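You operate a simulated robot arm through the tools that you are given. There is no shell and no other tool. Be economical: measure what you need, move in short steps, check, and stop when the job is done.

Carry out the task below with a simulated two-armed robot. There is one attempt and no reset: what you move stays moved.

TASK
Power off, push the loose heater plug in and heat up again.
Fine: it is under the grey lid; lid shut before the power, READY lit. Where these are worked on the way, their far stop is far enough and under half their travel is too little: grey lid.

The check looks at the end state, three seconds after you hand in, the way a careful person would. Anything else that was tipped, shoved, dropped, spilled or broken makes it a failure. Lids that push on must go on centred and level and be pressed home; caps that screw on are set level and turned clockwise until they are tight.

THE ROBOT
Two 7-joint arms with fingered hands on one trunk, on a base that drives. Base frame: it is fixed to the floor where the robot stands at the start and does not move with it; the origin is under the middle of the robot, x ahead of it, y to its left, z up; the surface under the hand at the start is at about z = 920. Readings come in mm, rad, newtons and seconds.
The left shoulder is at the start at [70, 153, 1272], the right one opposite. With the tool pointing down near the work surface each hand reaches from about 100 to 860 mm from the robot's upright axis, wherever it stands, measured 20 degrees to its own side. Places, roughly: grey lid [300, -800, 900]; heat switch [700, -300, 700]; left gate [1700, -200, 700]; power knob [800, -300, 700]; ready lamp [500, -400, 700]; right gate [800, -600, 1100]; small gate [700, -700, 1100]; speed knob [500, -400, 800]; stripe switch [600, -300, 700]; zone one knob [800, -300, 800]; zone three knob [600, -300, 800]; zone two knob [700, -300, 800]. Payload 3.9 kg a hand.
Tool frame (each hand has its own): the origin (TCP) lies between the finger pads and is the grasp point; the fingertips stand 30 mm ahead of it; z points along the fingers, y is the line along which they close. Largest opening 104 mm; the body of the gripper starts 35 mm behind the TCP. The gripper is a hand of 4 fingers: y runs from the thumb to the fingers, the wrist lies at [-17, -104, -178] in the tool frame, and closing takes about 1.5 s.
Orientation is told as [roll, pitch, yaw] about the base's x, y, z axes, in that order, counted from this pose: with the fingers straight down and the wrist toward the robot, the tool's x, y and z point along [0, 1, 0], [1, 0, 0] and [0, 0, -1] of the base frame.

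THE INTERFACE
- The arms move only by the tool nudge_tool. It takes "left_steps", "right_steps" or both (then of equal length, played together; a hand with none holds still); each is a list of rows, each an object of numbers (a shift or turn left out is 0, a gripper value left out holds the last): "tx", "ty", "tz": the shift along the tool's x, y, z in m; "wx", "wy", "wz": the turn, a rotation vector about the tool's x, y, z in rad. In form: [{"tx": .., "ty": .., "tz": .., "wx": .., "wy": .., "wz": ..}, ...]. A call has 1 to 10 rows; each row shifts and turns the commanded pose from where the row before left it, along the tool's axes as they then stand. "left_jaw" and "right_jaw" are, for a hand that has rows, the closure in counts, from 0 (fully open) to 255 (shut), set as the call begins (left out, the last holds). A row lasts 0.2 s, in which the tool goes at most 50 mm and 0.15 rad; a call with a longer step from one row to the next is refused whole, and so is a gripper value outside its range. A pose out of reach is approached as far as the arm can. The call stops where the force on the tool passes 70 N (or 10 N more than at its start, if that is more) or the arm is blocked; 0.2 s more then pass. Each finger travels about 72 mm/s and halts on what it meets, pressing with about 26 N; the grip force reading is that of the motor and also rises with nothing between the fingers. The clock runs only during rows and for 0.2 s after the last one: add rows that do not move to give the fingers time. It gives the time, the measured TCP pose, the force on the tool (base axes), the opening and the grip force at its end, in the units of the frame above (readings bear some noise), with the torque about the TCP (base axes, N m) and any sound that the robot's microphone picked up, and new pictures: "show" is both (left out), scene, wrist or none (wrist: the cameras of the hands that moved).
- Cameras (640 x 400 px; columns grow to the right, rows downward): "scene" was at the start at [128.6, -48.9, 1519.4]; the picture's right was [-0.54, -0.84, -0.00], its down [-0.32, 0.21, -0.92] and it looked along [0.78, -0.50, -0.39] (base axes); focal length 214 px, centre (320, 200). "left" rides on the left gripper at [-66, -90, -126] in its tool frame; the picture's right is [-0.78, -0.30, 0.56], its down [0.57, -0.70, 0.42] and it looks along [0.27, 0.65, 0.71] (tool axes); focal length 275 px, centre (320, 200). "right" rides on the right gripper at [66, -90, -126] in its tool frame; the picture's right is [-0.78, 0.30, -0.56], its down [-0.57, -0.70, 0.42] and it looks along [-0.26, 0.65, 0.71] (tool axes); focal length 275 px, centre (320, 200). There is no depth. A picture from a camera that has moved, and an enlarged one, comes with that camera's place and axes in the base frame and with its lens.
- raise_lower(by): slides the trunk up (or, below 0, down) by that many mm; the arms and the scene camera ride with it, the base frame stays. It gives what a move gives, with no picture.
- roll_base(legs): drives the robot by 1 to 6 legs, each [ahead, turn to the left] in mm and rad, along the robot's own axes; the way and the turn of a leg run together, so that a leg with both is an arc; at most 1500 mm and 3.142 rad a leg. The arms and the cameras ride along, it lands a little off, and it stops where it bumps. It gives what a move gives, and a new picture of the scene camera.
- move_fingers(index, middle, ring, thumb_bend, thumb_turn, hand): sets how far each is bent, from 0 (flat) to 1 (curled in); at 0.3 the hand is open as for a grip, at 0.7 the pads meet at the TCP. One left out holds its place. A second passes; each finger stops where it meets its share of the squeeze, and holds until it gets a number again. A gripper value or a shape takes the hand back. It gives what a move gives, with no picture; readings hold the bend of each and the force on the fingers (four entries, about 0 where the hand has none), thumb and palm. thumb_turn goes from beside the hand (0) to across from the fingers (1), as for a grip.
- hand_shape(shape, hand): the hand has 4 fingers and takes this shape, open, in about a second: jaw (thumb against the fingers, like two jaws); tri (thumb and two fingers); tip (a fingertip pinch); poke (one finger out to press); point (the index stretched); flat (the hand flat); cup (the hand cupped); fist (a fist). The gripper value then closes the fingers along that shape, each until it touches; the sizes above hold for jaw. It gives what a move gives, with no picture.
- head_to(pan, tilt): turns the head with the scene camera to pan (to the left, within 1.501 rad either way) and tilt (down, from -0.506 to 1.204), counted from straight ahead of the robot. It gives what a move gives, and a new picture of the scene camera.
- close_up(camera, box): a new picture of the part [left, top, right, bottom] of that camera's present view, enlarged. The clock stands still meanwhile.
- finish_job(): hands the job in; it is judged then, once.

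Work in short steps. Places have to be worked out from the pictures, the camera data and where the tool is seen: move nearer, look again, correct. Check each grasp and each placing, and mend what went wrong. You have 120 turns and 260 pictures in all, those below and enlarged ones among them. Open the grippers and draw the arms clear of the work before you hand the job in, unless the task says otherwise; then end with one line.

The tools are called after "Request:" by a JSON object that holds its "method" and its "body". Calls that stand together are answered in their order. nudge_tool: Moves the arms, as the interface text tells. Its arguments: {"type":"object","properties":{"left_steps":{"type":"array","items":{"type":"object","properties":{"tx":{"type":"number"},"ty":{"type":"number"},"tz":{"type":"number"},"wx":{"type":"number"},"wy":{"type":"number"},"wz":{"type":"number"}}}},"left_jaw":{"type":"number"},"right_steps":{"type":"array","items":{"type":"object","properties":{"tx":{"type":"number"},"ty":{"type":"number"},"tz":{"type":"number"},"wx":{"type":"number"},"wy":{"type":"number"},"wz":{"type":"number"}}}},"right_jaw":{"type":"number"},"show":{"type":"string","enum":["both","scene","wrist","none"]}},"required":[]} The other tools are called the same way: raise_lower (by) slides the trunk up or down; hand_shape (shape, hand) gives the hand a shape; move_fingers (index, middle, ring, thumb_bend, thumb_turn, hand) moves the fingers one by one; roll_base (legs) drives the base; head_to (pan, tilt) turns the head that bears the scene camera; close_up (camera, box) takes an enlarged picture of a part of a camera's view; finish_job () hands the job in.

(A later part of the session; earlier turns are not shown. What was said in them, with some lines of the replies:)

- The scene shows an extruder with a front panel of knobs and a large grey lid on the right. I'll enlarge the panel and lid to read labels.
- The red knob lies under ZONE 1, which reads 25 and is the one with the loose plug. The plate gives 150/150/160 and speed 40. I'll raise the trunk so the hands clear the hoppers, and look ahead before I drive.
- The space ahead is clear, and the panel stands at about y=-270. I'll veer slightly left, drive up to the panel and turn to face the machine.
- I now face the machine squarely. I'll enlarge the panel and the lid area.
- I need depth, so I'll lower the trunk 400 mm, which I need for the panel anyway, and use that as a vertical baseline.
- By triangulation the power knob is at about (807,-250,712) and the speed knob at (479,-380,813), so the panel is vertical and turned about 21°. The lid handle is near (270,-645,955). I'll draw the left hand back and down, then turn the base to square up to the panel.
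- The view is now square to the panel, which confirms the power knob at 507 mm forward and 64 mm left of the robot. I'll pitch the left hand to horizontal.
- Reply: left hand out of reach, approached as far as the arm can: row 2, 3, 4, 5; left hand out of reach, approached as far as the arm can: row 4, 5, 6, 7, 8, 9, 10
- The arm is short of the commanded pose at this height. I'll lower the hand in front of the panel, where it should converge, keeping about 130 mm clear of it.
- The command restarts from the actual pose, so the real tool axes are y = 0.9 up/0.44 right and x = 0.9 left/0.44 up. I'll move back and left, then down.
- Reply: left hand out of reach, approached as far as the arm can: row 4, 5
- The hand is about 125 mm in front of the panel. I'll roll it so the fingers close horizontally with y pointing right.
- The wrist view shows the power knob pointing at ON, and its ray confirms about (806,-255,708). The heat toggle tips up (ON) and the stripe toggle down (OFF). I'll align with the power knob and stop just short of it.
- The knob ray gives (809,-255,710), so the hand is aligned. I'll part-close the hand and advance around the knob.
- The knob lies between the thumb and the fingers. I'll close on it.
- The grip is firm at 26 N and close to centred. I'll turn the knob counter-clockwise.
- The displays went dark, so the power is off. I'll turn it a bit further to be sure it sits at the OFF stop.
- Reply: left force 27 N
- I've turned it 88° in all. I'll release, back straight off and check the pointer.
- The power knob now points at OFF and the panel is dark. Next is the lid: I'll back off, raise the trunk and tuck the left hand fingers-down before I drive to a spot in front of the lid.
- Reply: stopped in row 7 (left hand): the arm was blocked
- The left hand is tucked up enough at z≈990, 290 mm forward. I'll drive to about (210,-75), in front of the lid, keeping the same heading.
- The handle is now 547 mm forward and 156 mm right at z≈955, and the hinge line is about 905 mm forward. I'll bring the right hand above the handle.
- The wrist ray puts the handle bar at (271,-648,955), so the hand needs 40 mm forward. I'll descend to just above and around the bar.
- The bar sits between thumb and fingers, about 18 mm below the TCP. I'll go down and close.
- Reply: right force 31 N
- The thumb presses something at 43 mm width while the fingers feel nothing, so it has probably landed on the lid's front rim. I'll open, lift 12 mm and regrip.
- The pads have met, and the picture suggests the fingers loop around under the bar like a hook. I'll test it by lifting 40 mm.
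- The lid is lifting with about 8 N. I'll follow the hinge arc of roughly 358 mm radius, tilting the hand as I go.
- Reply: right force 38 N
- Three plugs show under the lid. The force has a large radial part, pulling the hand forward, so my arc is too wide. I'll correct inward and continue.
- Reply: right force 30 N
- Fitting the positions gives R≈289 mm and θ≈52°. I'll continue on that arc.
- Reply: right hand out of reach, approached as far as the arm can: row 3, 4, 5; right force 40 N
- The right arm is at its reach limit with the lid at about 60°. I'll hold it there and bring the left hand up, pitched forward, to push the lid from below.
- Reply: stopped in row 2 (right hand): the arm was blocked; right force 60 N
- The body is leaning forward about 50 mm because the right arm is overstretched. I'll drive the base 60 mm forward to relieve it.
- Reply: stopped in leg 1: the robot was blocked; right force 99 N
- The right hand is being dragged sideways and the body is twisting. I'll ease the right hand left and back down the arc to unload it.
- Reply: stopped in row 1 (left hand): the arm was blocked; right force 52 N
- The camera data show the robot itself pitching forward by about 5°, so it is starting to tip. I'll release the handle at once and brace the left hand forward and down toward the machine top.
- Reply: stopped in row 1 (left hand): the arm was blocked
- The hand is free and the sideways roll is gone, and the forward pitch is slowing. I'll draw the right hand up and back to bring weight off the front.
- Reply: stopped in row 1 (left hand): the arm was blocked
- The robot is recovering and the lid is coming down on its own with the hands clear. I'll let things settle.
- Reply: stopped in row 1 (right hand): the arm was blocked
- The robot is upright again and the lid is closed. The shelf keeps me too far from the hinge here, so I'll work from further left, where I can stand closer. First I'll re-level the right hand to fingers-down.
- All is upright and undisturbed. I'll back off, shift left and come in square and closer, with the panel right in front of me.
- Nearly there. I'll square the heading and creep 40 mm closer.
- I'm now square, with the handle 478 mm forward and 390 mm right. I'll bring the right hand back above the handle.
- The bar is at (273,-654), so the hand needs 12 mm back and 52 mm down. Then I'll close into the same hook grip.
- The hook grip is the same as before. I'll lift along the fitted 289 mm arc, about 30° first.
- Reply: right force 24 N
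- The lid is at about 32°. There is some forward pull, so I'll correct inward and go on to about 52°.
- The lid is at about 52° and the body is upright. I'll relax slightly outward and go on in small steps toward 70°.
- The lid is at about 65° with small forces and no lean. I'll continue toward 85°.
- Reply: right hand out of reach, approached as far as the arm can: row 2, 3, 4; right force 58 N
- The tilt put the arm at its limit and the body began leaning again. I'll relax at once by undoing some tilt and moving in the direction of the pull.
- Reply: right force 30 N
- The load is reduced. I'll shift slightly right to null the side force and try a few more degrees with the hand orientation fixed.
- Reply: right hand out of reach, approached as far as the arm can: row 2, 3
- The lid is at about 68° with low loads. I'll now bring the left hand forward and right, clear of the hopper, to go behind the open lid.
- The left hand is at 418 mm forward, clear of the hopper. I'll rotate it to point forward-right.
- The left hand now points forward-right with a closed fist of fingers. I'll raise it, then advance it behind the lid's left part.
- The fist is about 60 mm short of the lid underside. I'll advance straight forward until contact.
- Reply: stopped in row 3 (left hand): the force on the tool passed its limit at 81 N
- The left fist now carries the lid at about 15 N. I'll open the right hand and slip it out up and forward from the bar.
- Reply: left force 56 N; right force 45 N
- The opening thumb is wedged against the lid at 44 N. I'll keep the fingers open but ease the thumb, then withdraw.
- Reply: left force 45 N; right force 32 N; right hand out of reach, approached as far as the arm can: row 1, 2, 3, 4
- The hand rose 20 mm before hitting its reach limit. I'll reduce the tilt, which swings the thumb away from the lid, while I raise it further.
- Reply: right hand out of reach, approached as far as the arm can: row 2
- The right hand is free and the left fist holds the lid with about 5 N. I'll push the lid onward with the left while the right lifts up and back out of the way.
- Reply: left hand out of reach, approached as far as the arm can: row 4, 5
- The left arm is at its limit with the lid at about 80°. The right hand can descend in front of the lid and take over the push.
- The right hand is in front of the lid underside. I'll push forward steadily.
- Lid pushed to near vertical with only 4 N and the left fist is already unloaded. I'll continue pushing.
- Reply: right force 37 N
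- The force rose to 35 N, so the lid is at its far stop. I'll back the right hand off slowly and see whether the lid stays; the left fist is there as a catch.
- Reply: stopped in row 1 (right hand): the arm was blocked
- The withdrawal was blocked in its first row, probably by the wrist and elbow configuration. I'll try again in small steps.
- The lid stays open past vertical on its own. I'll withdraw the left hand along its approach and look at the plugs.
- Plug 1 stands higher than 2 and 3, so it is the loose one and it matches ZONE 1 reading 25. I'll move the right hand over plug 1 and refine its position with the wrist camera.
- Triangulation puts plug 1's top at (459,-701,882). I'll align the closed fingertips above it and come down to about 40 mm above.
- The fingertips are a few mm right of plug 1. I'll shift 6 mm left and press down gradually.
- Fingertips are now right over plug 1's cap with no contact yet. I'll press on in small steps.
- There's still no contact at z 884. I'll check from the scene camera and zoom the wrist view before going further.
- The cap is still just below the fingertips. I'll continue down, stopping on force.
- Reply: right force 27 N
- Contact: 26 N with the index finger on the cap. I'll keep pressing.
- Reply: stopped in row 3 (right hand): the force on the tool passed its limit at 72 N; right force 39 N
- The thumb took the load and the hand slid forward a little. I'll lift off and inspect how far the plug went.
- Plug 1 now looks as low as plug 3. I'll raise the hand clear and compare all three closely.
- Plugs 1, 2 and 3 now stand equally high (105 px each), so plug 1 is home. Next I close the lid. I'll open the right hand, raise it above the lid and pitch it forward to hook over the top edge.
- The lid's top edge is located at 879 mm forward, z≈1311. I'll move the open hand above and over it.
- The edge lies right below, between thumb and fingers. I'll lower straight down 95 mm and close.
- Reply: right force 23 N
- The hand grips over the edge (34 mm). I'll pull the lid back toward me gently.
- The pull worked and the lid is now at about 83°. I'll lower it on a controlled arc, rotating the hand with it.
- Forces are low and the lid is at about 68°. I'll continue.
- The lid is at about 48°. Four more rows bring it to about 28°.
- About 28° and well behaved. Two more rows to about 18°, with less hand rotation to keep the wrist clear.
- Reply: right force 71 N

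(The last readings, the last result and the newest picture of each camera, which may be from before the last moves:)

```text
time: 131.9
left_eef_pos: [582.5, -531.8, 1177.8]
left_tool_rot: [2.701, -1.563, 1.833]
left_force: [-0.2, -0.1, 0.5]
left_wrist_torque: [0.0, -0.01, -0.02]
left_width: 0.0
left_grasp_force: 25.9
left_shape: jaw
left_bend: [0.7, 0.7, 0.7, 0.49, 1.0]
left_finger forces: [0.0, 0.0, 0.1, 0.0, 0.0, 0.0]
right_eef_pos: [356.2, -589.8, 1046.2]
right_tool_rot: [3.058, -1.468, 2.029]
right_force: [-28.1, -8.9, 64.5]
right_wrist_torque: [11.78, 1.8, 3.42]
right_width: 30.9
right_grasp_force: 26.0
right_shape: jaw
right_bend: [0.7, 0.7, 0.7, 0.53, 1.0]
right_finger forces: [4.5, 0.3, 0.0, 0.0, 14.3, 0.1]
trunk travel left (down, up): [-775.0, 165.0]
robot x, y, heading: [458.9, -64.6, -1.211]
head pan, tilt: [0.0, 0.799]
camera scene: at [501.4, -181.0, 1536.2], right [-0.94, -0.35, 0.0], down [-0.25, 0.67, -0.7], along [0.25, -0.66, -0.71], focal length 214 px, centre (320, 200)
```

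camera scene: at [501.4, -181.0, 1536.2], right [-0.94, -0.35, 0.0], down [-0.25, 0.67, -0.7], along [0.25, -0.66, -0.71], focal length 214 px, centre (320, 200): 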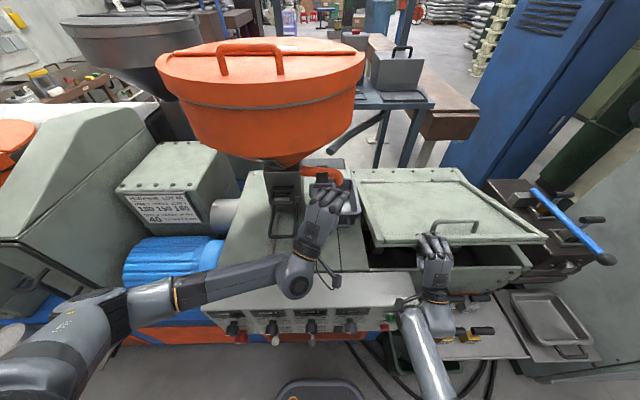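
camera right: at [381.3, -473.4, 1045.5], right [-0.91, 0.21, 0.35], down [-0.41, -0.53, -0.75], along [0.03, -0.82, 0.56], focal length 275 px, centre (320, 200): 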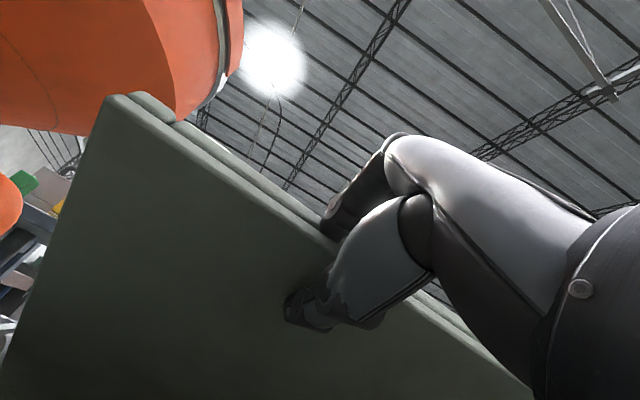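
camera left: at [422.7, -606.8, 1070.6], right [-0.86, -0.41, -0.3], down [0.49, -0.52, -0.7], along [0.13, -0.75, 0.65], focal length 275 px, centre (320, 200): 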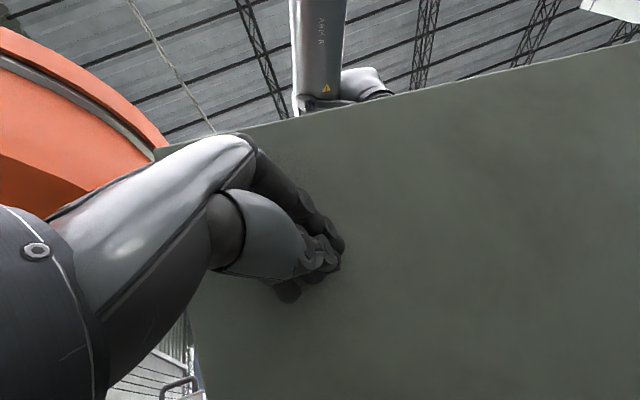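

The wrist touched something below, likely the panel edge. I'll ease up a little, then open the hand and draw straight back so the lid drops the last bit.

Request:
{"method": "nudge_tool", "body": {"right_steps": [{"ty": 0.015, "wx": 0.05}, {"wx": 0.03}, {}], "show": "none"}}

Request:
{"method": "nudge_tool", "body": {"right_steps": [{}, {}, {"tz": -0.02}, {"tz": -0.03}, {"tz": -0.03}, {"tz": -0.03}], "right_jaw": 60, "show": "scene"}}

```text
time: 132.8
left_eef_pos: [586.5, -537.7, 1172.6]
left_tool_rot: [-2.59, -1.569, 0.838]
left_force: [-0.7, 0.2, 0.4]
left_wrist_torque: [0.01, 0.01, 0.0]
left_width: 0.0
left_grasp_force: 25.7
left_shape: jaw
left_bend: [0.7, 0.7, 0.7, 0.49, 1.0]
left_finger forces: [0.0, 0.0, 0.1, 0.1, 0.0, 0.0]
right_eef_pos: [357.9, -595.3, 1050.4]
right_tool_rot: [0.646, -1.57, -1.845]
right_force: [-4.8, -4.0, -10.2]
right_wrist_torque: [0.23, 0.19, -0.15]
right_width: 29.3
right_grasp_force: 26.1
right_shape: jaw
right_bend: [0.7, 0.7, 0.7, 0.55, 1.0]
right_finger forces: [5.2, 0.2, 0.0, 0.1, 15.2, 0.0]
trunk travel left (down, up): [-775.0, 165.0]
robot x, y, heading: [462.7, -66.2, -1.211]
head pan, tilt: [0.0, 0.799]
```

```text
time: 134.2
left_eef_pos: [586.5, -534.5, 1173.5]
left_tool_rot: [-2.866, -1.566, 1.113]
left_force: [0.4, 0.1, -1.0]
left_wrist_torque: [-0.03, 0.04, 0.02]
left_width: 0.1
left_grasp_force: 25.7
left_shape: jaw
left_bend: [0.7, 0.7, 0.7, 0.49, 1.0]
left_finger forces: [0.0, 0.1, 0.0, 0.0, 0.0, 0.1]
right_eef_pos: [320.1, -492.7, 1052.5]
right_tool_rot: [3.135, -1.564, 1.947]
right_force: [-0.3, -0.1, -0.2]
right_wrist_torque: [-0.02, 0.01, -0.01]
right_width: 79.3
right_grasp_force: 0.1
right_shape: jaw
right_bend: [0.27, 0.35, 0.32, 0.5, 0.98]
right_finger forces: [0.0, 0.1, 0.1, 0.0, 0.0, 0.1]
trunk travel left (down, up): [-775.0, 165.0]
robot x, y, heading: [460.2, -69.1, -1.216]
head pan, tilt: [0.0, 0.799]
camera scene: at [507.2, -185.5, 1534.0], right [-0.94, -0.35, 0.0], down [-0.25, 0.67, -0.7], along [0.25, -0.65, -0.72], focal length 214 px, centre (320, 200)
```

scene: 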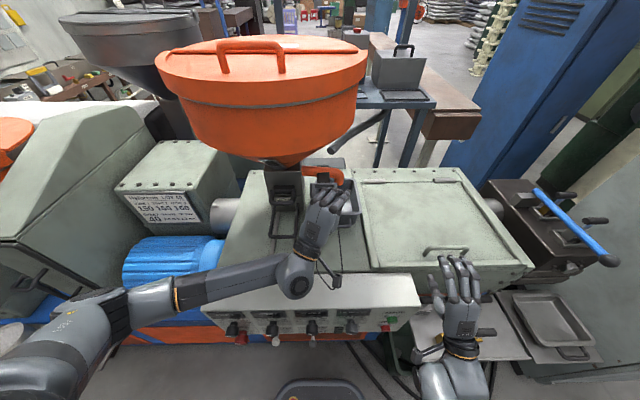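

The lid has come down. I'll inspect its seam and the panel.

Request:
{"method": "close_up", "body": {"camera": "scene", "box": [340, 160, 540, 320]}}

Request:
{"method": "close_up", "body": {"camera": "scene", "box": [200, 260, 440, 360]}}

```text
2.50 times, centred on (440, 240) of scene
camera zoom: at [507.2, -185.5, 1534.0], right [-0.94, -0.35, 0.0], down [-0.25, 0.67, -0.7], along [0.25, -0.65, -0.72], focal length 536 px, centre (20, 100)
```

zoom: 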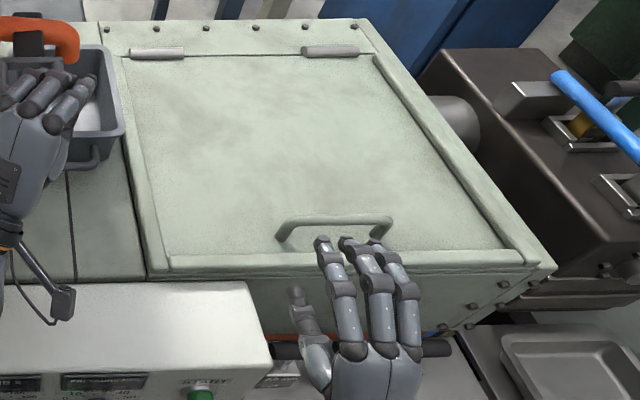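

```text
2.67 times, centred on (320, 310) of scene
camera zoom: at [507.2, -185.5, 1534.0], right [-0.94, -0.35, 0.0], down [-0.25, 0.67, -0.7], along [0.25, -0.65, -0.72], focal length 572 px, centre (320, -93)
```

zoom: 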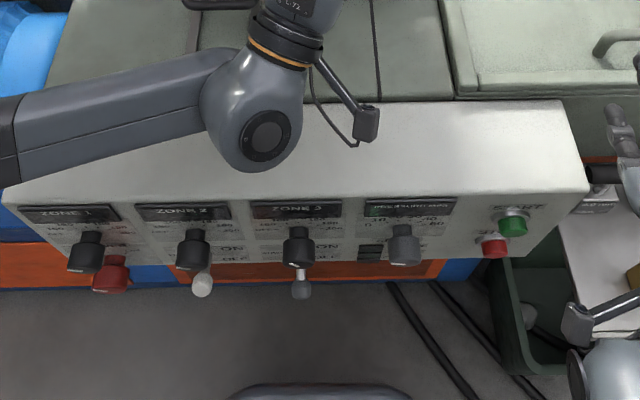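

The lid sits flush. The heat switch is still up and the power is off. I'll lift the right hand, back the robot away from the panel, then lower the trunk to work the power knob.

Request:
{"method": "nudge_tool", "body": {"right_steps": [{"ty": 0.04}, {"ty": 0.04}, {"ty": 0.04}, {"ty": 0.04}], "show": "none"}}

Request:
{"method": "roll_base", "body": {"legs": [[-230, 0]]}}

```text
time: 135.2
left_eef_pos: [587.1, -535.1, 1174.8]
left_tool_rot: [-2.727, -1.565, 0.975]
left_force: [0.8, 0.3, 1.0]
left_wrist_torque: [0.02, 0.0, 0.0]
left_width: 0.0
left_grasp_force: 26.1
left_shape: jaw
left_bend: [0.7, 0.7, 0.7, 0.49, 1.0]
left_finger forces: [0.0, 0.0, 0.1, 0.1, 0.0, 0.0]
right_eef_pos: [319.8, -489.1, 1214.3]
right_tool_rot: [-2.975, -1.568, 1.772]
right_force: [0.3, -0.4, -0.1]
right_wrist_torque: [-0.01, 0.04, -0.02]
right_width: 79.9
right_grasp_force: 0.1
right_shape: jaw
right_bend: [0.27, 0.35, 0.32, 0.51, 0.98]
right_finger forces: [0.0, 0.0, 0.0, 0.0, 0.1, 0.1]
trunk travel left (down, up): [-775.0, 165.0]
robot x, y, heading: [459.3, -65.0, -1.21]
head pan, tilt: [0.0, 0.799]
```

```text
time: 136.8
left_eef_pos: [507.2, -328.0, 1173.1]
left_tool_rot: [-2.564, -1.565, 0.805]
left_force: [0.5, 0.0, 0.6]
left_wrist_torque: [-0.01, 0.03, -0.01]
left_width: 0.2
left_grasp_force: 26.6
left_shape: jaw
left_bend: [0.7, 0.7, 0.7, 0.49, 1.0]
left_finger forces: [0.0, 0.1, 0.0, 0.0, 0.0, 0.0]
right_eef_pos: [238.5, -283.1, 1213.4]
right_tool_rot: [2.911, -1.566, 2.167]
right_force: [0.7, -0.6, -0.7]
right_wrist_torque: [-0.04, 0.0, -0.01]
right_width: 79.8
right_grasp_force: 0.0
right_shape: jaw
right_bend: [0.27, 0.35, 0.32, 0.51, 0.98]
right_finger forces: [0.0, 0.0, 0.0, 0.1, 0.1, 0.0]
trunk travel left (down, up): [-775.0, 165.0]
robot x, y, heading: [384.3, 140.5, -1.215]
head pan, tilt: [0.0, 0.799]
camera scene: at [430.4, 20.8, 1533.8], right [-0.94, -0.35, 0.0], down [-0.25, 0.67, -0.7], along [0.24, -0.65, -0.72], focal length 214 px, centre (320, 200)
```

scene: 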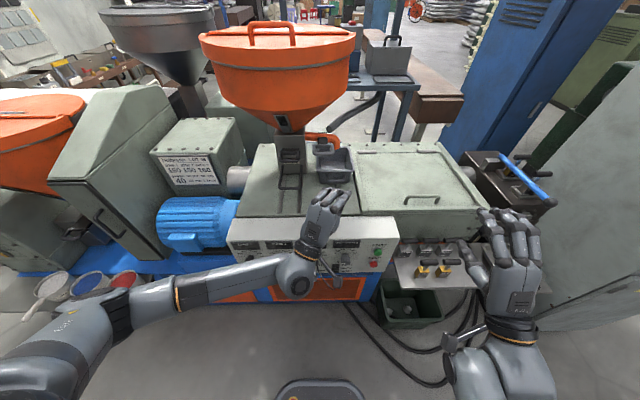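

I'll bring the left hand down and then back and left, in front of the power knob's column.

Request:
{"method": "nudge_tool", "body": {"left_steps": [{"ty": -0.03, "tz": -0.03}, {"ty": -0.04, "tz": -0.02}, {"ty": -0.045}, {"ty": -0.045}, {"tx": 0.028, "tz": -0.036}, {"tx": 0.03, "tz": -0.036}, {"tx": 0.032, "tz": -0.034}, {"tx": 0.034, "tz": -0.033}, {"tx": 0.036, "tz": -0.03}, {"tx": 0.036, "tz": -0.03}], "show": "none"}}

Request:
{"method": "nudge_tool", "body": {"left_steps": [{"wy": 0.13}, {"wy": 0.13}, {"wy": 0.13}, {"wy": 0.13}], "left_jaw": 60, "show": "scene"}}

```text
time: 139.1
left_eef_pos: [745.6, -120.8, 1013.6]
left_tool_rot: [-2.65, -1.565, 0.89]
left_force: [-0.4, 0.7, 1.0]
left_wrist_torque: [0.0, 0.01, -0.02]
left_width: 0.1
left_grasp_force: 25.5
left_shape: jaw
left_bend: [0.7, 0.7, 0.7, 0.49, 1.0]
left_finger forces: [0.0, 0.0, 0.0, 0.0, 0.0, 0.0]
right_eef_pos: [240.0, -283.6, 1212.7]
right_tool_rot: [3.106, -1.57, 1.975]
right_force: [-0.7, -0.4, 0.5]
right_wrist_torque: [-0.02, 0.01, 0.03]
right_width: 80.2
right_grasp_force: 0.0
right_shape: jaw
right_bend: [0.27, 0.35, 0.32, 0.51, 0.98]
right_finger forces: [0.1, 0.0, 0.0, 0.0, 0.0, 0.0]
trunk travel left (down, up): [-775.0, 165.0]
robot x, y, heading: [382.8, 140.3, -1.216]
head pan, tilt: [0.0, 0.799]
```

```text
time: 140.1
left_eef_pos: [743.7, -119.2, 1012.3]
left_tool_rot: [-2.227, -1.567, 0.992]
left_force: [-0.1, 0.5, 0.3]
left_wrist_torque: [-0.02, -0.02, -0.03]
left_width: 79.8
left_grasp_force: 0.0
left_shape: jaw
left_bend: [0.27, 0.35, 0.32, 0.51, 0.98]
left_finger forces: [0.0, 0.0, 0.1, 0.1, 0.0, 0.0]
right_eef_pos: [237.8, -282.6, 1214.2]
right_tool_rot: [2.97, -1.566, 2.107]
right_force: [0.2, -0.5, 0.2]
right_wrist_torque: [-0.01, 0.01, 0.0]
right_width: 79.7
right_grasp_force: 0.0
right_shape: jaw
right_bend: [0.27, 0.35, 0.32, 0.51, 0.98]
right_finger forces: [0.1, 0.0, 0.0, 0.1, 0.0, 0.0]
trunk travel left (down, up): [-775.0, 165.0]
robot x, y, heading: [381.5, 142.4, -1.211]
head pan, tilt: [0.0, 0.799]
camera scene: at [429.4, 22.7, 1534.0], right [-0.94, -0.35, 0.0], down [-0.25, 0.67, -0.7], along [0.24, -0.65, -0.72], focal length 214 px, centre (320, 200)
```

scene: 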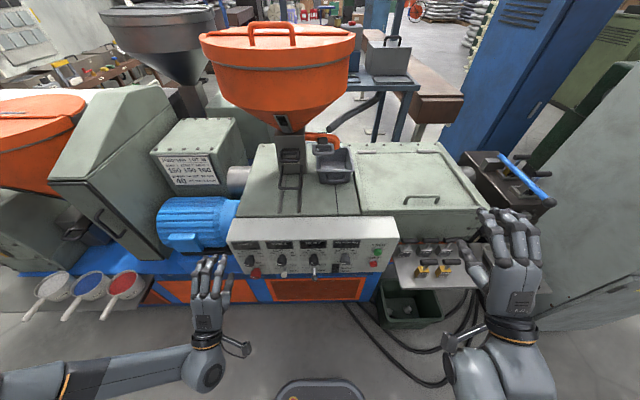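

The left hand is in front of the panel at the knob's column. I'll lower the trunk 250 mm.

Request:
{"method": "raise_lower", "body": {"by": -250}}

Request:
{"method": "nudge_tool", "body": {"left_steps": [{"ty": -0.026, "tx": 0.005}, {"ty": -0.026, "tx": 0.005}, {}], "show": "both"}}

```text
time: 142.6
left_eef_pos: [744.3, -120.0, 762.7]
left_tool_rot: [-2.228, -1.566, 0.99]
left_force: [-0.1, 0.3, 0.6]
left_wrist_torque: [0.0, 0.0, 0.05]
left_width: 79.6
left_grasp_force: 0.1
left_shape: jaw
left_bend: [0.27, 0.35, 0.32, 0.51, 0.98]
left_finger forces: [0.0, 0.0, 0.1, 0.0, 0.0, 0.0]
right_eef_pos: [239.7, -281.9, 964.6]
right_tool_rot: [3.013, -1.567, 2.065]
right_force: [0.7, -0.4, 0.2]
right_wrist_torque: [-0.03, 0.0, -0.01]
right_width: 79.7
right_grasp_force: 0.0
right_shape: jaw
right_bend: [0.27, 0.35, 0.32, 0.51, 0.98]
right_finger forces: [0.1, 0.1, 0.0, 0.0, 0.1, 0.0]
trunk travel left (down, up): [-525.0, 415.0]
robot x, y, heading: [381.9, 144.5, -1.219]
head pan, tilt: [0.0, 0.799]
```

```text
time: 143.4
left_eef_pos: [751.6, -118.7, 710.4]
left_tool_rot: [-2.211, -1.566, 0.974]
left_force: [0.5, 0.1, 0.4]
left_wrist_torque: [0.0, 0.02, -0.01]
left_width: 79.9
left_grasp_force: 0.0
left_shape: jaw
left_bend: [0.27, 0.35, 0.32, 0.51, 0.98]
left_finger forces: [0.0, 0.1, 0.1, 0.1, 0.0, 0.1]
right_eef_pos: [238.9, -281.5, 963.0]
right_tool_rot: [3.011, -1.566, 2.066]
right_force: [0.2, -0.6, -0.7]
right_wrist_torque: [-0.03, 0.01, 0.02]
right_width: 79.7
right_grasp_force: 0.1
right_shape: jaw
right_bend: [0.27, 0.35, 0.32, 0.51, 0.98]
right_finger forces: [0.0, 0.0, 0.1, 0.1, 0.1, 0.0]
trunk travel left (down, up): [-525.0, 415.0]
robot x, y, heading: [382.7, 140.6, -1.211]
head pan, tilt: [0.0, 0.799]
camera scene: at [430.0, 22.1, 1283.9], right [-0.94, -0.35, 0.0], down [-0.25, 0.67, -0.7], along [0.24, -0.65, -0.72], focal length 214 px, centre (320, 200)
camera left: at [648.4, -21.5, 619.1], right [-0.55, -0.78, -0.29], down [0.68, -0.22, -0.7], along [0.49, -0.59, 0.65], focal length 275 px, centre (320, 200)
```

scene: 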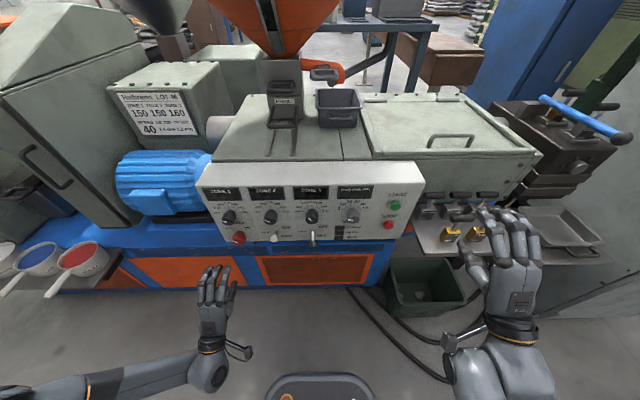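
left: 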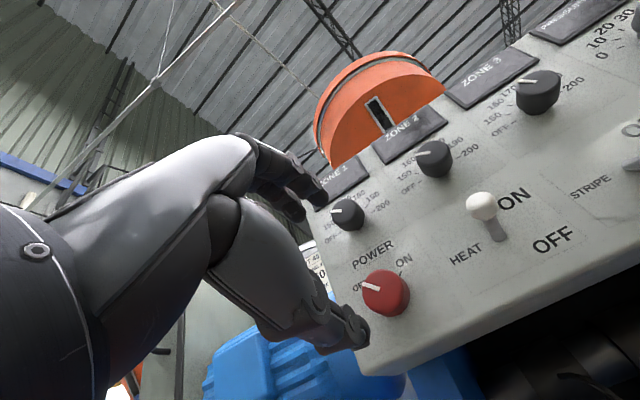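

The knob ray confirms (809,-254,712), 131 mm ahead of the hand. I'll advance 80 mm and check the direction.

Request:
{"method": "nudge_tool", "body": {"left_steps": [{"tz": 0.04, "tx": 0.004}, {"tz": 0.04}], "show": "wrist"}}

```text
time: 144.0
left_eef_pos: [785.4, -190.9, 709.1]
left_tool_rot: [-2.147, -1.567, 0.906]
left_force: [-0.6, -0.1, 0.0]
left_wrist_torque: [0.01, -0.01, 0.03]
left_width: 79.7
left_grasp_force: 0.1
left_shape: jaw
left_bend: [0.27, 0.35, 0.32, 0.51, 0.98]
left_finger forces: [0.1, 0.0, 0.0, 0.1, 0.0, 0.0]
right_eef_pos: [239.1, -281.9, 963.6]
right_tool_rot: [2.964, -1.568, 2.116]
right_force: [0.1, -0.2, 0.0]
right_wrist_torque: [0.01, 0.0, -0.01]
right_width: 79.7
right_grasp_force: 0.1
right_shape: jaw
right_bend: [0.27, 0.35, 0.32, 0.51, 0.98]
right_finger forces: [0.0, 0.1, 0.0, 0.0, 0.0, 0.1]
trunk travel left (down, up): [-525.0, 415.0]
robot x, y, heading: [384.1, 142.8, -1.212]
head pan, tilt: [0.0, 0.799]
camera left: at [680.9, -94.1, 618.7], right [-0.55, -0.78, -0.29], down [0.68, -0.22, -0.7], along [0.49, -0.59, 0.65], focal length 275 px, centre (320, 200)
```

left: 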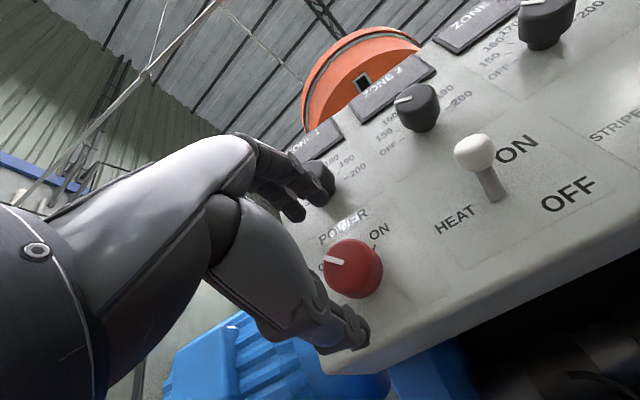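

The direction is right and 52 mm remain. I'll narrow the grip to clear the zone 1 knob and advance.

Request:
{"method": "nudge_tool", "body": {"left_steps": [{}, {}, {"tz": 0.018}, {"tz": 0.018}, {"tz": 0.015}], "left_jaw": 85, "show": "wrist"}}

```text
time: 145.2
left_eef_pos: [800.8, -241.9, 713.0]
left_tool_rot: [-2.187, -1.568, 0.949]
left_force: [0.0, -0.1, 0.1]
left_wrist_torque: [0.01, 0.0, 0.01]
left_width: 69.8
left_grasp_force: 0.1
left_shape: jaw
left_bend: [0.28, 0.38, 0.35, 0.59, 0.99]
left_finger forces: [0.0, 0.0, 0.1, 0.0, 0.1, 0.0]
right_eef_pos: [238.7, -282.1, 963.3]
right_tool_rot: [2.977, -1.567, 2.102]
right_force: [-0.8, -0.5, 0.1]
right_wrist_torque: [0.03, 0.01, 0.0]
right_width: 79.6
right_grasp_force: 0.0
right_shape: jaw
right_bend: [0.27, 0.35, 0.32, 0.51, 0.98]
right_finger forces: [0.0, 0.1, 0.0, 0.1, 0.0, 0.0]
trunk travel left (down, up): [-525.0, 415.0]
robot x, y, heading: [382.3, 142.9, -1.214]
head pan, tilt: [0.0, 0.799]
camera left: at [697.2, -143.7, 622.1], right [-0.55, -0.78, -0.29], down [0.68, -0.22, -0.7], along [0.49, -0.59, 0.65], focal length 275 px, centre (320, 200)
```

left: 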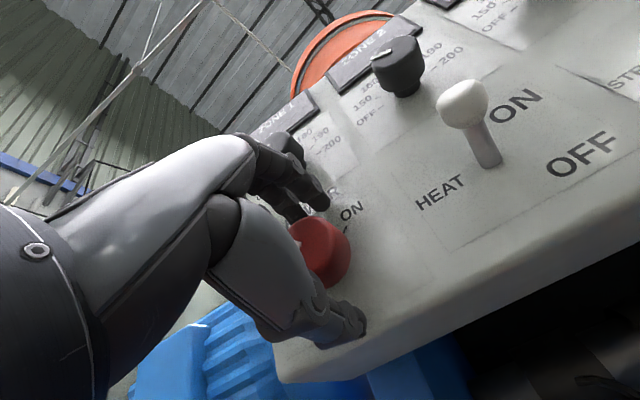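

The knob sits between thumb and fingers just as in the earlier grip. I'll close on it.

Request:
{"method": "nudge_tool", "body": {"left_steps": [{"ty": -0.002}, {}, {}, {}, {}, {}], "left_jaw": 255, "show": "none"}}

Request:
{"method": "nudge_tool", "body": {"left_steps": [{"wz": 0.13}, {"wz": 0.13}, {"wz": 0.13}, {"wz": 0.13}, {"wz": 0.13}, {"wz": 0.13}], "show": "both"}}

```text
time: 146.6
left_eef_pos: [801.2, -241.0, 710.1]
left_tool_rot: [-1.788, -1.567, 0.552]
left_force: [2.0, -8.4, -2.8]
left_wrist_torque: [0.11, 0.02, -0.07]
left_width: 31.2
left_grasp_force: 25.5
left_shape: jaw
left_bend: [0.74, 0.54, 0.58, 0.74, 1.0]
left_finger forces: [12.7, 6.8, 0.1, 0.0, 23.1, 0.0]
right_eef_pos: [239.5, -282.9, 963.3]
right_tool_rot: [2.908, -1.568, 2.17]
right_force: [0.5, 0.3, 0.6]
right_wrist_torque: [0.03, -0.03, 0.0]
right_width: 79.8
right_grasp_force: 0.0
right_shape: jaw
right_bend: [0.27, 0.35, 0.32, 0.51, 0.98]
right_finger forces: [0.0, 0.1, 0.0, 0.0, 0.1, 0.0]
trunk travel left (down, up): [-525.0, 415.0]
robot x, y, heading: [379.2, 143.4, -1.211]
head pan, tilt: [0.0, 0.799]
```

```text
time: 148.0
left_eef_pos: [801.8, -240.8, 708.4]
left_tool_rot: [1.575, -0.793, -2.808]
left_force: [10.3, -12.7, 0.0]
left_wrist_torque: [0.14, 0.09, 0.23]
left_width: 30.8
left_grasp_force: 26.0
left_shape: jaw
left_bend: [0.74, 0.54, 0.58, 0.74, 1.0]
left_finger forces: [13.8, 10.2, 0.0, 0.0, 22.9, 0.0]
right_eef_pos: [240.1, -283.7, 963.2]
right_tool_rot: [-3.002, -1.569, 1.798]
right_force: [-0.3, 0.4, 0.7]
right_wrist_torque: [0.0, -0.03, 0.01]
right_width: 79.9
right_grasp_force: 0.0
right_shape: jaw
right_bend: [0.27, 0.35, 0.32, 0.51, 0.98]
right_finger forces: [0.1, 0.0, 0.0, 0.1, 0.0, 0.0]
trunk travel left (down, up): [-525.0, 415.0]
robot x, y, heading: [384.0, 141.5, -1.206]
head pan, tilt: [0.0, 0.799]
camera scene: at [431.6, 20.2, 1283.7], right [-0.94, -0.35, 0.0], down [-0.25, 0.67, -0.7], along [0.24, -0.65, -0.72], focal length 214 px, centre (320, 200)
camera left: at [776.4, -117.0, 597.0], right [-0.14, -0.64, -0.75], down [0.99, -0.1, -0.1], along [-0.02, -0.76, 0.65], focal length 275 px, centre (320, 200)
```

scene: 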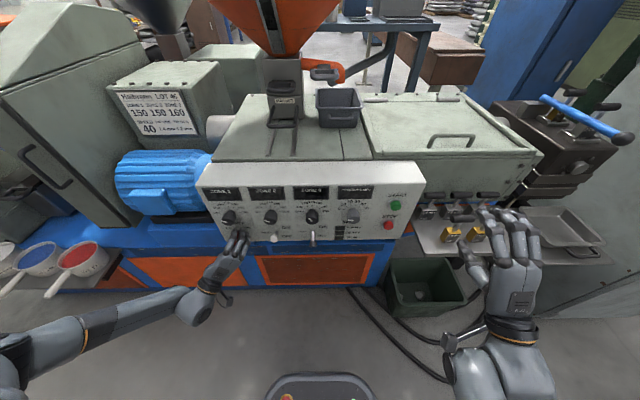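
left: 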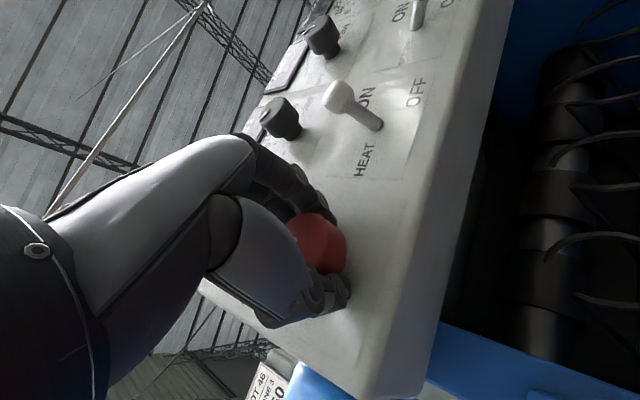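

The knob has turned half way, with the displays still dark. I'll finish the clockwise turn to ON.

Request:
{"method": "nudge_tool", "body": {"left_steps": [{"wz": 0.13}, {"wz": 0.13}, {"wz": 0.13}, {"wz": 0.13}, {"wz": 0.13}, {"wz": 0.1}], "show": "scene"}}

Request:
{"method": "close_up", "body": {"camera": "scene", "box": [190, 160, 430, 260]}}

```text
time: 149.4
left_eef_pos: [803.2, -240.0, 708.8]
left_tool_rot: [1.572, -0.043, -2.806]
left_force: [20.6, -12.8, 4.4]
left_wrist_torque: [-0.03, 0.06, 0.56]
left_width: 30.2
left_grasp_force: 26.3
left_shape: jaw
left_bend: [0.74, 0.55, 0.58, 0.74, 1.0]
left_finger forces: [13.5, 11.5, 0.0, 0.0, 27.4, 0.1]
right_eef_pos: [240.2, -281.8, 963.7]
right_tool_rot: [-2.625, -1.568, 1.42]
right_force: [-0.1, -0.8, -0.3]
right_wrist_torque: [0.01, -0.01, -0.01]
right_width: 79.6
right_grasp_force: 0.1
right_shape: jaw
right_bend: [0.27, 0.35, 0.32, 0.51, 0.98]
right_finger forces: [0.1, 0.1, 0.0, 0.0, 0.0, 0.0]
trunk travel left (down, up): [-525.0, 415.0]
robot x, y, heading: [383.9, 146.1, -1.21]
head pan, tilt: [0.0, 0.799]
camera scene: at [432.8, 20.9, 1283.7], right [-0.94, -0.35, 0.0], down [-0.25, 0.67, -0.7], along [0.24, -0.65, -0.72], focal length 214 px, centre (320, 200)
```

scene: 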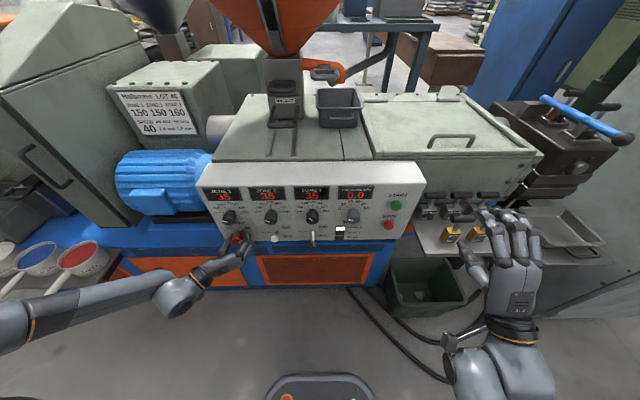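

```text
2.67 times, centred on (310, 210) of scene
camera zoom: at [432.8, 20.9, 1283.7], right [-0.94, -0.35, 0.0], down [-0.25, 0.67, -0.7], along [0.24, -0.65, -0.72], focal length 572 px, centre (347, 173)
```

zoom: 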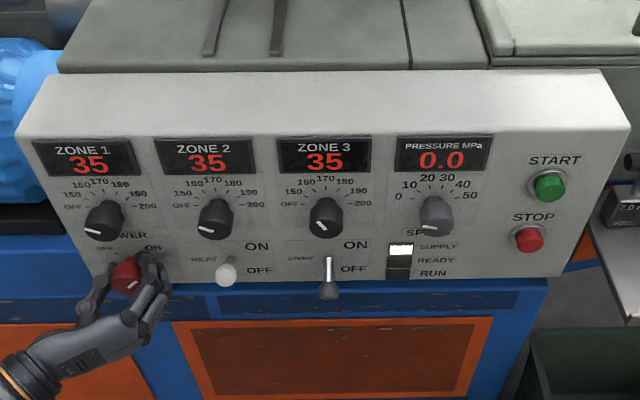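

The power is back: SUPPLY is lit and all three zones read 35, so zone 1 now heats with the others. I'll release the knob and back off.

Request:
{"method": "nudge_tool", "body": {"left_steps": [{}, {}, {}, {}, {"tz": -0.03}, {"tz": -0.04}, {"tz": -0.04}, {"tz": -0.04}], "left_jaw": 60, "show": "both"}}

Request:
{"method": "close_up", "body": {"camera": "scene", "box": [190, 160, 430, 260]}}

```text
time: 151.2
left_eef_pos: [753.5, -96.4, 711.5]
left_tool_rot: [1.574, -0.044, -2.809]
left_force: [0.2, 0.7, 0.8]
left_wrist_torque: [-0.03, 0.0, 0.01]
left_width: 79.4
left_grasp_force: 0.1
left_shape: jaw
left_bend: [0.27, 0.35, 0.32, 0.51, 0.98]
left_finger forces: [0.1, 0.1, 0.0, 0.0, 0.0, 0.0]
right_eef_pos: [240.0, -282.4, 963.8]
right_tool_rot: [3.047, -1.568, 2.032]
right_force: [-0.4, 0.1, -0.4]
right_wrist_torque: [0.01, 0.0, 0.05]
right_width: 79.6
right_grasp_force: 0.0
right_shape: jaw
right_bend: [0.27, 0.35, 0.32, 0.51, 0.98]
right_finger forces: [0.0, 0.0, 0.0, 0.0, 0.0, 0.1]
trunk travel left (down, up): [-525.0, 415.0]
robot x, y, heading: [386.5, 142.3, -1.21]
head pan, tilt: [0.0, 0.799]
camera scene: at [429.9, 22.9, 1284.0], right [-0.94, -0.35, 0.0], down [-0.25, 0.67, -0.7], along [0.24, -0.65, -0.72], focal length 214 px, centre (320, 200)
camera left: at [794.5, 48.9, 640.8], right [0.43, -0.44, -0.79], down [0.82, -0.16, 0.54], along [-0.37, -0.88, 0.3], focal length 275 px, centre (320, 200)
```

scene: 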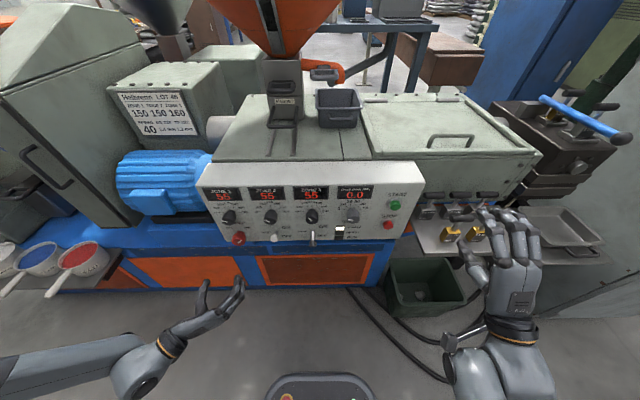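
left: 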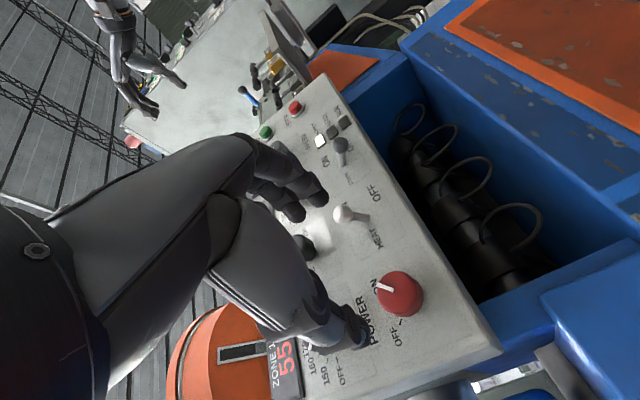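

```text
2.67 times, centred on (310, 210) of scene
camera zoom: at [429.9, 22.9, 1284.0], right [-0.94, -0.35, 0.0], down [-0.25, 0.67, -0.7], along [0.24, -0.65, -0.72], focal length 572 px, centre (347, 173)
```

zoom: 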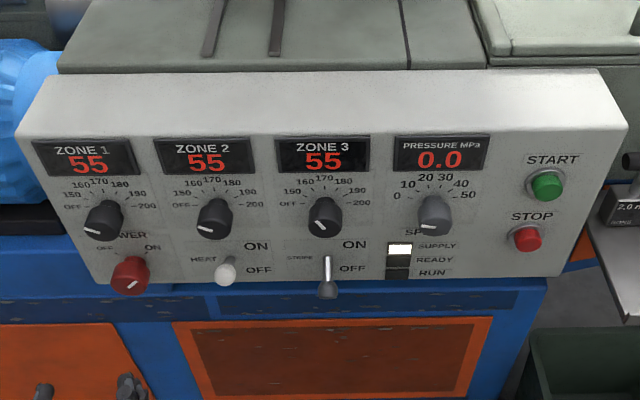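

All three zones climb together at about 11°/s. I'll back the robot away from the work while it heats.

Request:
{"method": "roll_base", "body": {"legs": [[-120, 0]]}}

Request:
{"method": "nudge_tool", "body": {"left_steps": [{}, {}, {}, {}, {}, {}, {}, {}, {}, {}], "left_jaw": 0, "show": "none"}}

Request:
{"method": "nudge_tool", "body": {"right_steps": [{}, {}, {}, {}, {}, {}, {}, {}, {}, {}], "right_jaw": 0, "show": "none"}}

Request:
{"method": "nudge_tool", "body": {"right_steps": [{}, {}, {}, {}, {}, {}, {}, {}, {}, {}], "show": "none"}}

Request:
{"method": "nudge_tool", "body": {"right_steps": [{}, {}, {}, {}, {}, {}, {}, {}, {}, {}], "show": "scene"}}

```text
time: 152.5
left_eef_pos: [710.6, 14.3, 711.6]
left_tool_rot: [1.575, -0.042, -2.808]
left_force: [0.3, -0.4, 0.0]
left_wrist_torque: [0.01, 0.0, -0.03]
left_width: 78.9
left_grasp_force: 0.0
left_shape: jaw
left_bend: [0.27, 0.35, 0.32, 0.51, 0.98]
left_finger forces: [0.0, 0.0, 0.0, 0.0, 0.0, 0.0]
right_eef_pos: [195.4, -168.2, 963.3]
right_tool_rot: [3.08, -1.565, 1.998]
right_force: [0.3, -0.1, -0.5]
right_wrist_torque: [-0.02, -0.02, -0.01]
right_width: 79.3
right_grasp_force: 0.0
right_shape: jaw
right_bend: [0.27, 0.35, 0.32, 0.51, 0.98]
right_finger forces: [0.0, 0.0, 0.1, 0.0, 0.0, 0.0]
trunk travel left (down, up): [-525.0, 415.0]
robot x, y, heading: [340.4, 261.8, -1.214]
head pan, tilt: [0.0, 0.799]
camera scene: at [387.0, 136.8, 1284.1], right [-0.94, -0.35, 0.0], down [-0.25, 0.67, -0.7], along [0.24, -0.65, -0.72], focal length 214 px, centre (320, 200)
```

scene: 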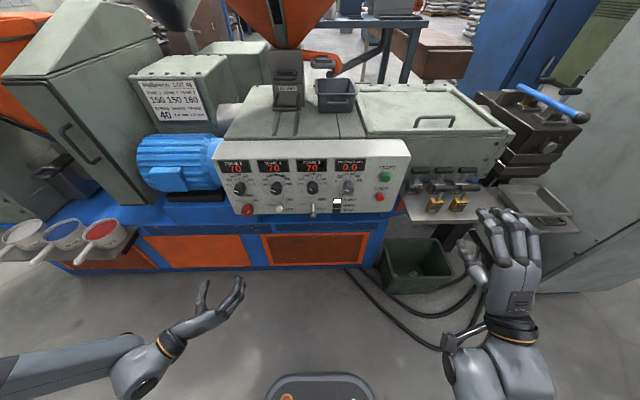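

```text
time: 154.7
left_eef_pos: [711.4, 14.0, 711.9]
left_tool_rot: [1.573, -0.044, -2.809]
left_force: [0.1, -0.4, -0.3]
left_wrist_torque: [-0.01, 0.03, -0.03]
left_width: 103.6
left_grasp_force: 0.1
left_shape: jaw
left_bend: [0.3, 0.3, 0.3, 0.3, 0.97]
left_finger forces: [0.1, 0.1, 0.0, 0.0, 0.1, 0.0]
right_eef_pos: [196.6, -168.2, 964.3]
right_tool_rot: [3.059, -1.567, 2.019]
right_force: [-0.3, -0.3, -1.4]
right_wrist_torque: [0.04, 0.02, 0.01]
right_width: 79.9
right_grasp_force: 0.2
right_shape: jaw
right_bend: [0.27, 0.35, 0.32, 0.51, 0.98]
right_finger forces: [0.0, 0.0, 0.0, 0.1, 0.0, 0.0]
trunk travel left (down, up): [-525.0, 415.0]
robot x, y, heading: [338.0, 259.9, -1.219]
head pan, tilt: [0.0, 0.799]
```

```text
time: 156.9
left_eef_pos: [711.1, 14.1, 710.6]
left_tool_rot: [1.574, -0.043, -2.809]
left_force: [-0.2, -0.2, -0.5]
left_wrist_torque: [-0.01, 0.01, 0.0]
left_width: 103.7
left_grasp_force: 0.0
left_shape: jaw
left_bend: [0.3, 0.3, 0.3, 0.3, 0.97]
left_finger forces: [0.0, 0.1, 0.0, 0.0, 0.0, 0.1]
right_eef_pos: [197.7, -168.4, 963.9]
right_tool_rot: [3.055, -1.568, 2.025]
right_force: [0.4, 0.1, -0.5]
right_wrist_torque: [0.0, -0.01, 0.01]
right_width: 103.7
right_grasp_force: 0.0
right_shape: jaw
right_bend: [0.3, 0.3, 0.3, 0.3, 0.97]
right_finger forces: [0.1, 0.1, 0.0, 0.0, 0.1, 0.0]
trunk travel left (down, up): [-525.0, 415.0]
robot x, y, heading: [341.5, 257.8, -1.216]
head pan, tilt: [0.0, 0.799]
```

```text
time: 159.1
left_eef_pos: [711.0, 16.2, 710.8]
left_tool_rot: [1.574, -0.044, -2.808]
left_force: [0.0, 0.2, -0.5]
left_wrist_torque: [0.01, 0.0, 0.0]
left_width: 104.0
left_grasp_force: 0.1
left_shape: jaw
left_bend: [0.3, 0.3, 0.3, 0.3, 0.97]
left_finger forces: [0.1, 0.1, 0.0, 0.0, 0.0, 0.0]
right_eef_pos: [196.6, -168.5, 963.2]
right_tool_rot: [3.054, -1.566, 2.025]
right_force: [-0.3, 0.0, 0.7]
right_wrist_torque: [-0.01, 0.0, 0.02]
right_width: 103.9
right_grasp_force: 0.2
right_shape: jaw
right_bend: [0.3, 0.3, 0.3, 0.3, 0.97]
right_finger forces: [0.0, 0.0, 0.1, 0.1, 0.1, 0.1]
trunk travel left (down, up): [-525.0, 415.0]
robot x, y, heading: [341.6, 256.0, -1.211]
head pan, tilt: [0.0, 0.799]
```

```text
time: 161.3
left_eef_pos: [711.3, 15.9, 711.0]
left_tool_rot: [1.572, -0.043, -2.808]
left_force: [0.3, 0.1, -0.1]
left_wrist_torque: [0.01, 0.06, 0.03]
left_width: 103.6
left_grasp_force: 0.0
left_shape: jaw
left_bend: [0.3, 0.3, 0.3, 0.3, 0.97]
left_finger forces: [0.0, 0.1, 0.0, 0.0, 0.0, 0.0]
right_eef_pos: [196.4, -169.1, 964.5]
right_tool_rot: [3.055, -1.567, 2.022]
right_force: [0.3, 0.1, -0.1]
right_wrist_torque: [0.0, -0.04, -0.01]
right_width: 103.6
right_grasp_force: 0.1
right_shape: jaw
right_bend: [0.3, 0.3, 0.3, 0.3, 0.97]
right_finger forces: [0.0, 0.0, 0.0, 0.1, 0.1, 0.0]
trunk travel left (down, up): [-525.0, 415.0]
robot x, y, heading: [337.5, 257.6, -1.215]
head pan, tilt: [0.0, 0.799]
camera scene: at [387.3, 135.6, 1283.9], right [-0.94, -0.35, 0.0], down [-0.25, 0.67, -0.7], along [0.24, -0.65, -0.72], focal length 214 px, centre (320, 200)
```

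scene: 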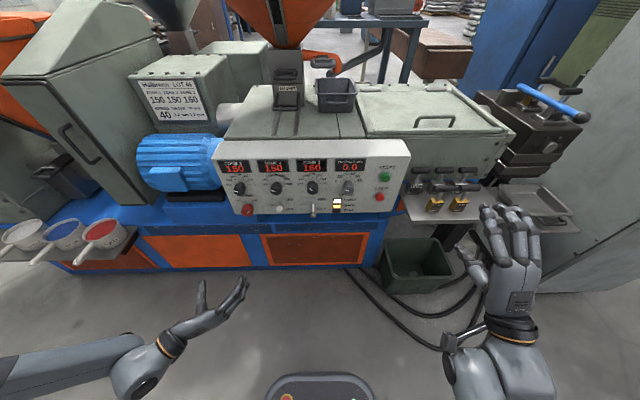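

The zones now seem to read 150/150/160 and a second lamp is lit. I'll zoom in to verify READY and the lid.

Request:
{"method": "close_up", "body": {"camera": "scene", "box": [210, 140, 410, 224]}}

Request:
{"method": "close_up", "body": {"camera": "scene", "box": [340, 70, 540, 170]}}

```text
3.20 times, centred on (310, 182) of scene
camera zoom: at [387.3, 135.6, 1283.9], right [-0.94, -0.35, 0.0], down [-0.25, 0.67, -0.7], along [0.24, -0.65, -0.72], focal length 686 px, centre (352, 258)
```

zoom: 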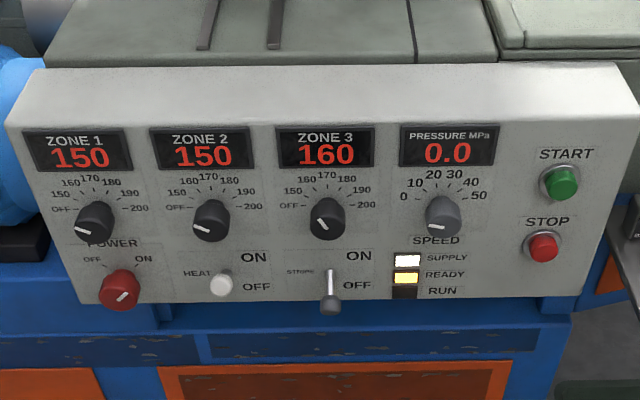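

```text
3.20 times, centred on (440, 120) of scene
camera zoom: at [387.3, 135.6, 1283.9], right [-0.94, -0.35, 0.0], down [-0.25, 0.67, -0.7], along [0.24, -0.65, -0.72], focal length 686 px, centre (-64, 456)
```

zoom: 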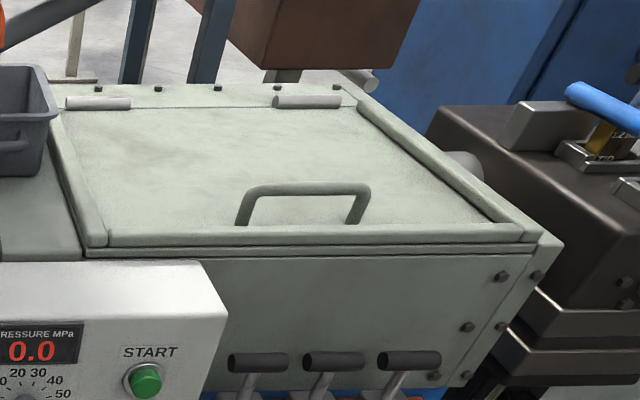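

READY is lit, the zones read 150/150/160, the lid is flush, and both hands are open and clear. I'm handing the job in.

Request:
{"method": "finish_job", "body": {}}

```text
The job is handed in.
```

I turned the power off, pushed the loose zone 1 heater plug home, shut the lid and powered back on; the zones now read 150/150/160 and READY is lit. On the first try at the lid the robot leaned forward and I let go, so the lid fell shut once from about 60–70°. I saw no damage or anything displaced in the camera views.
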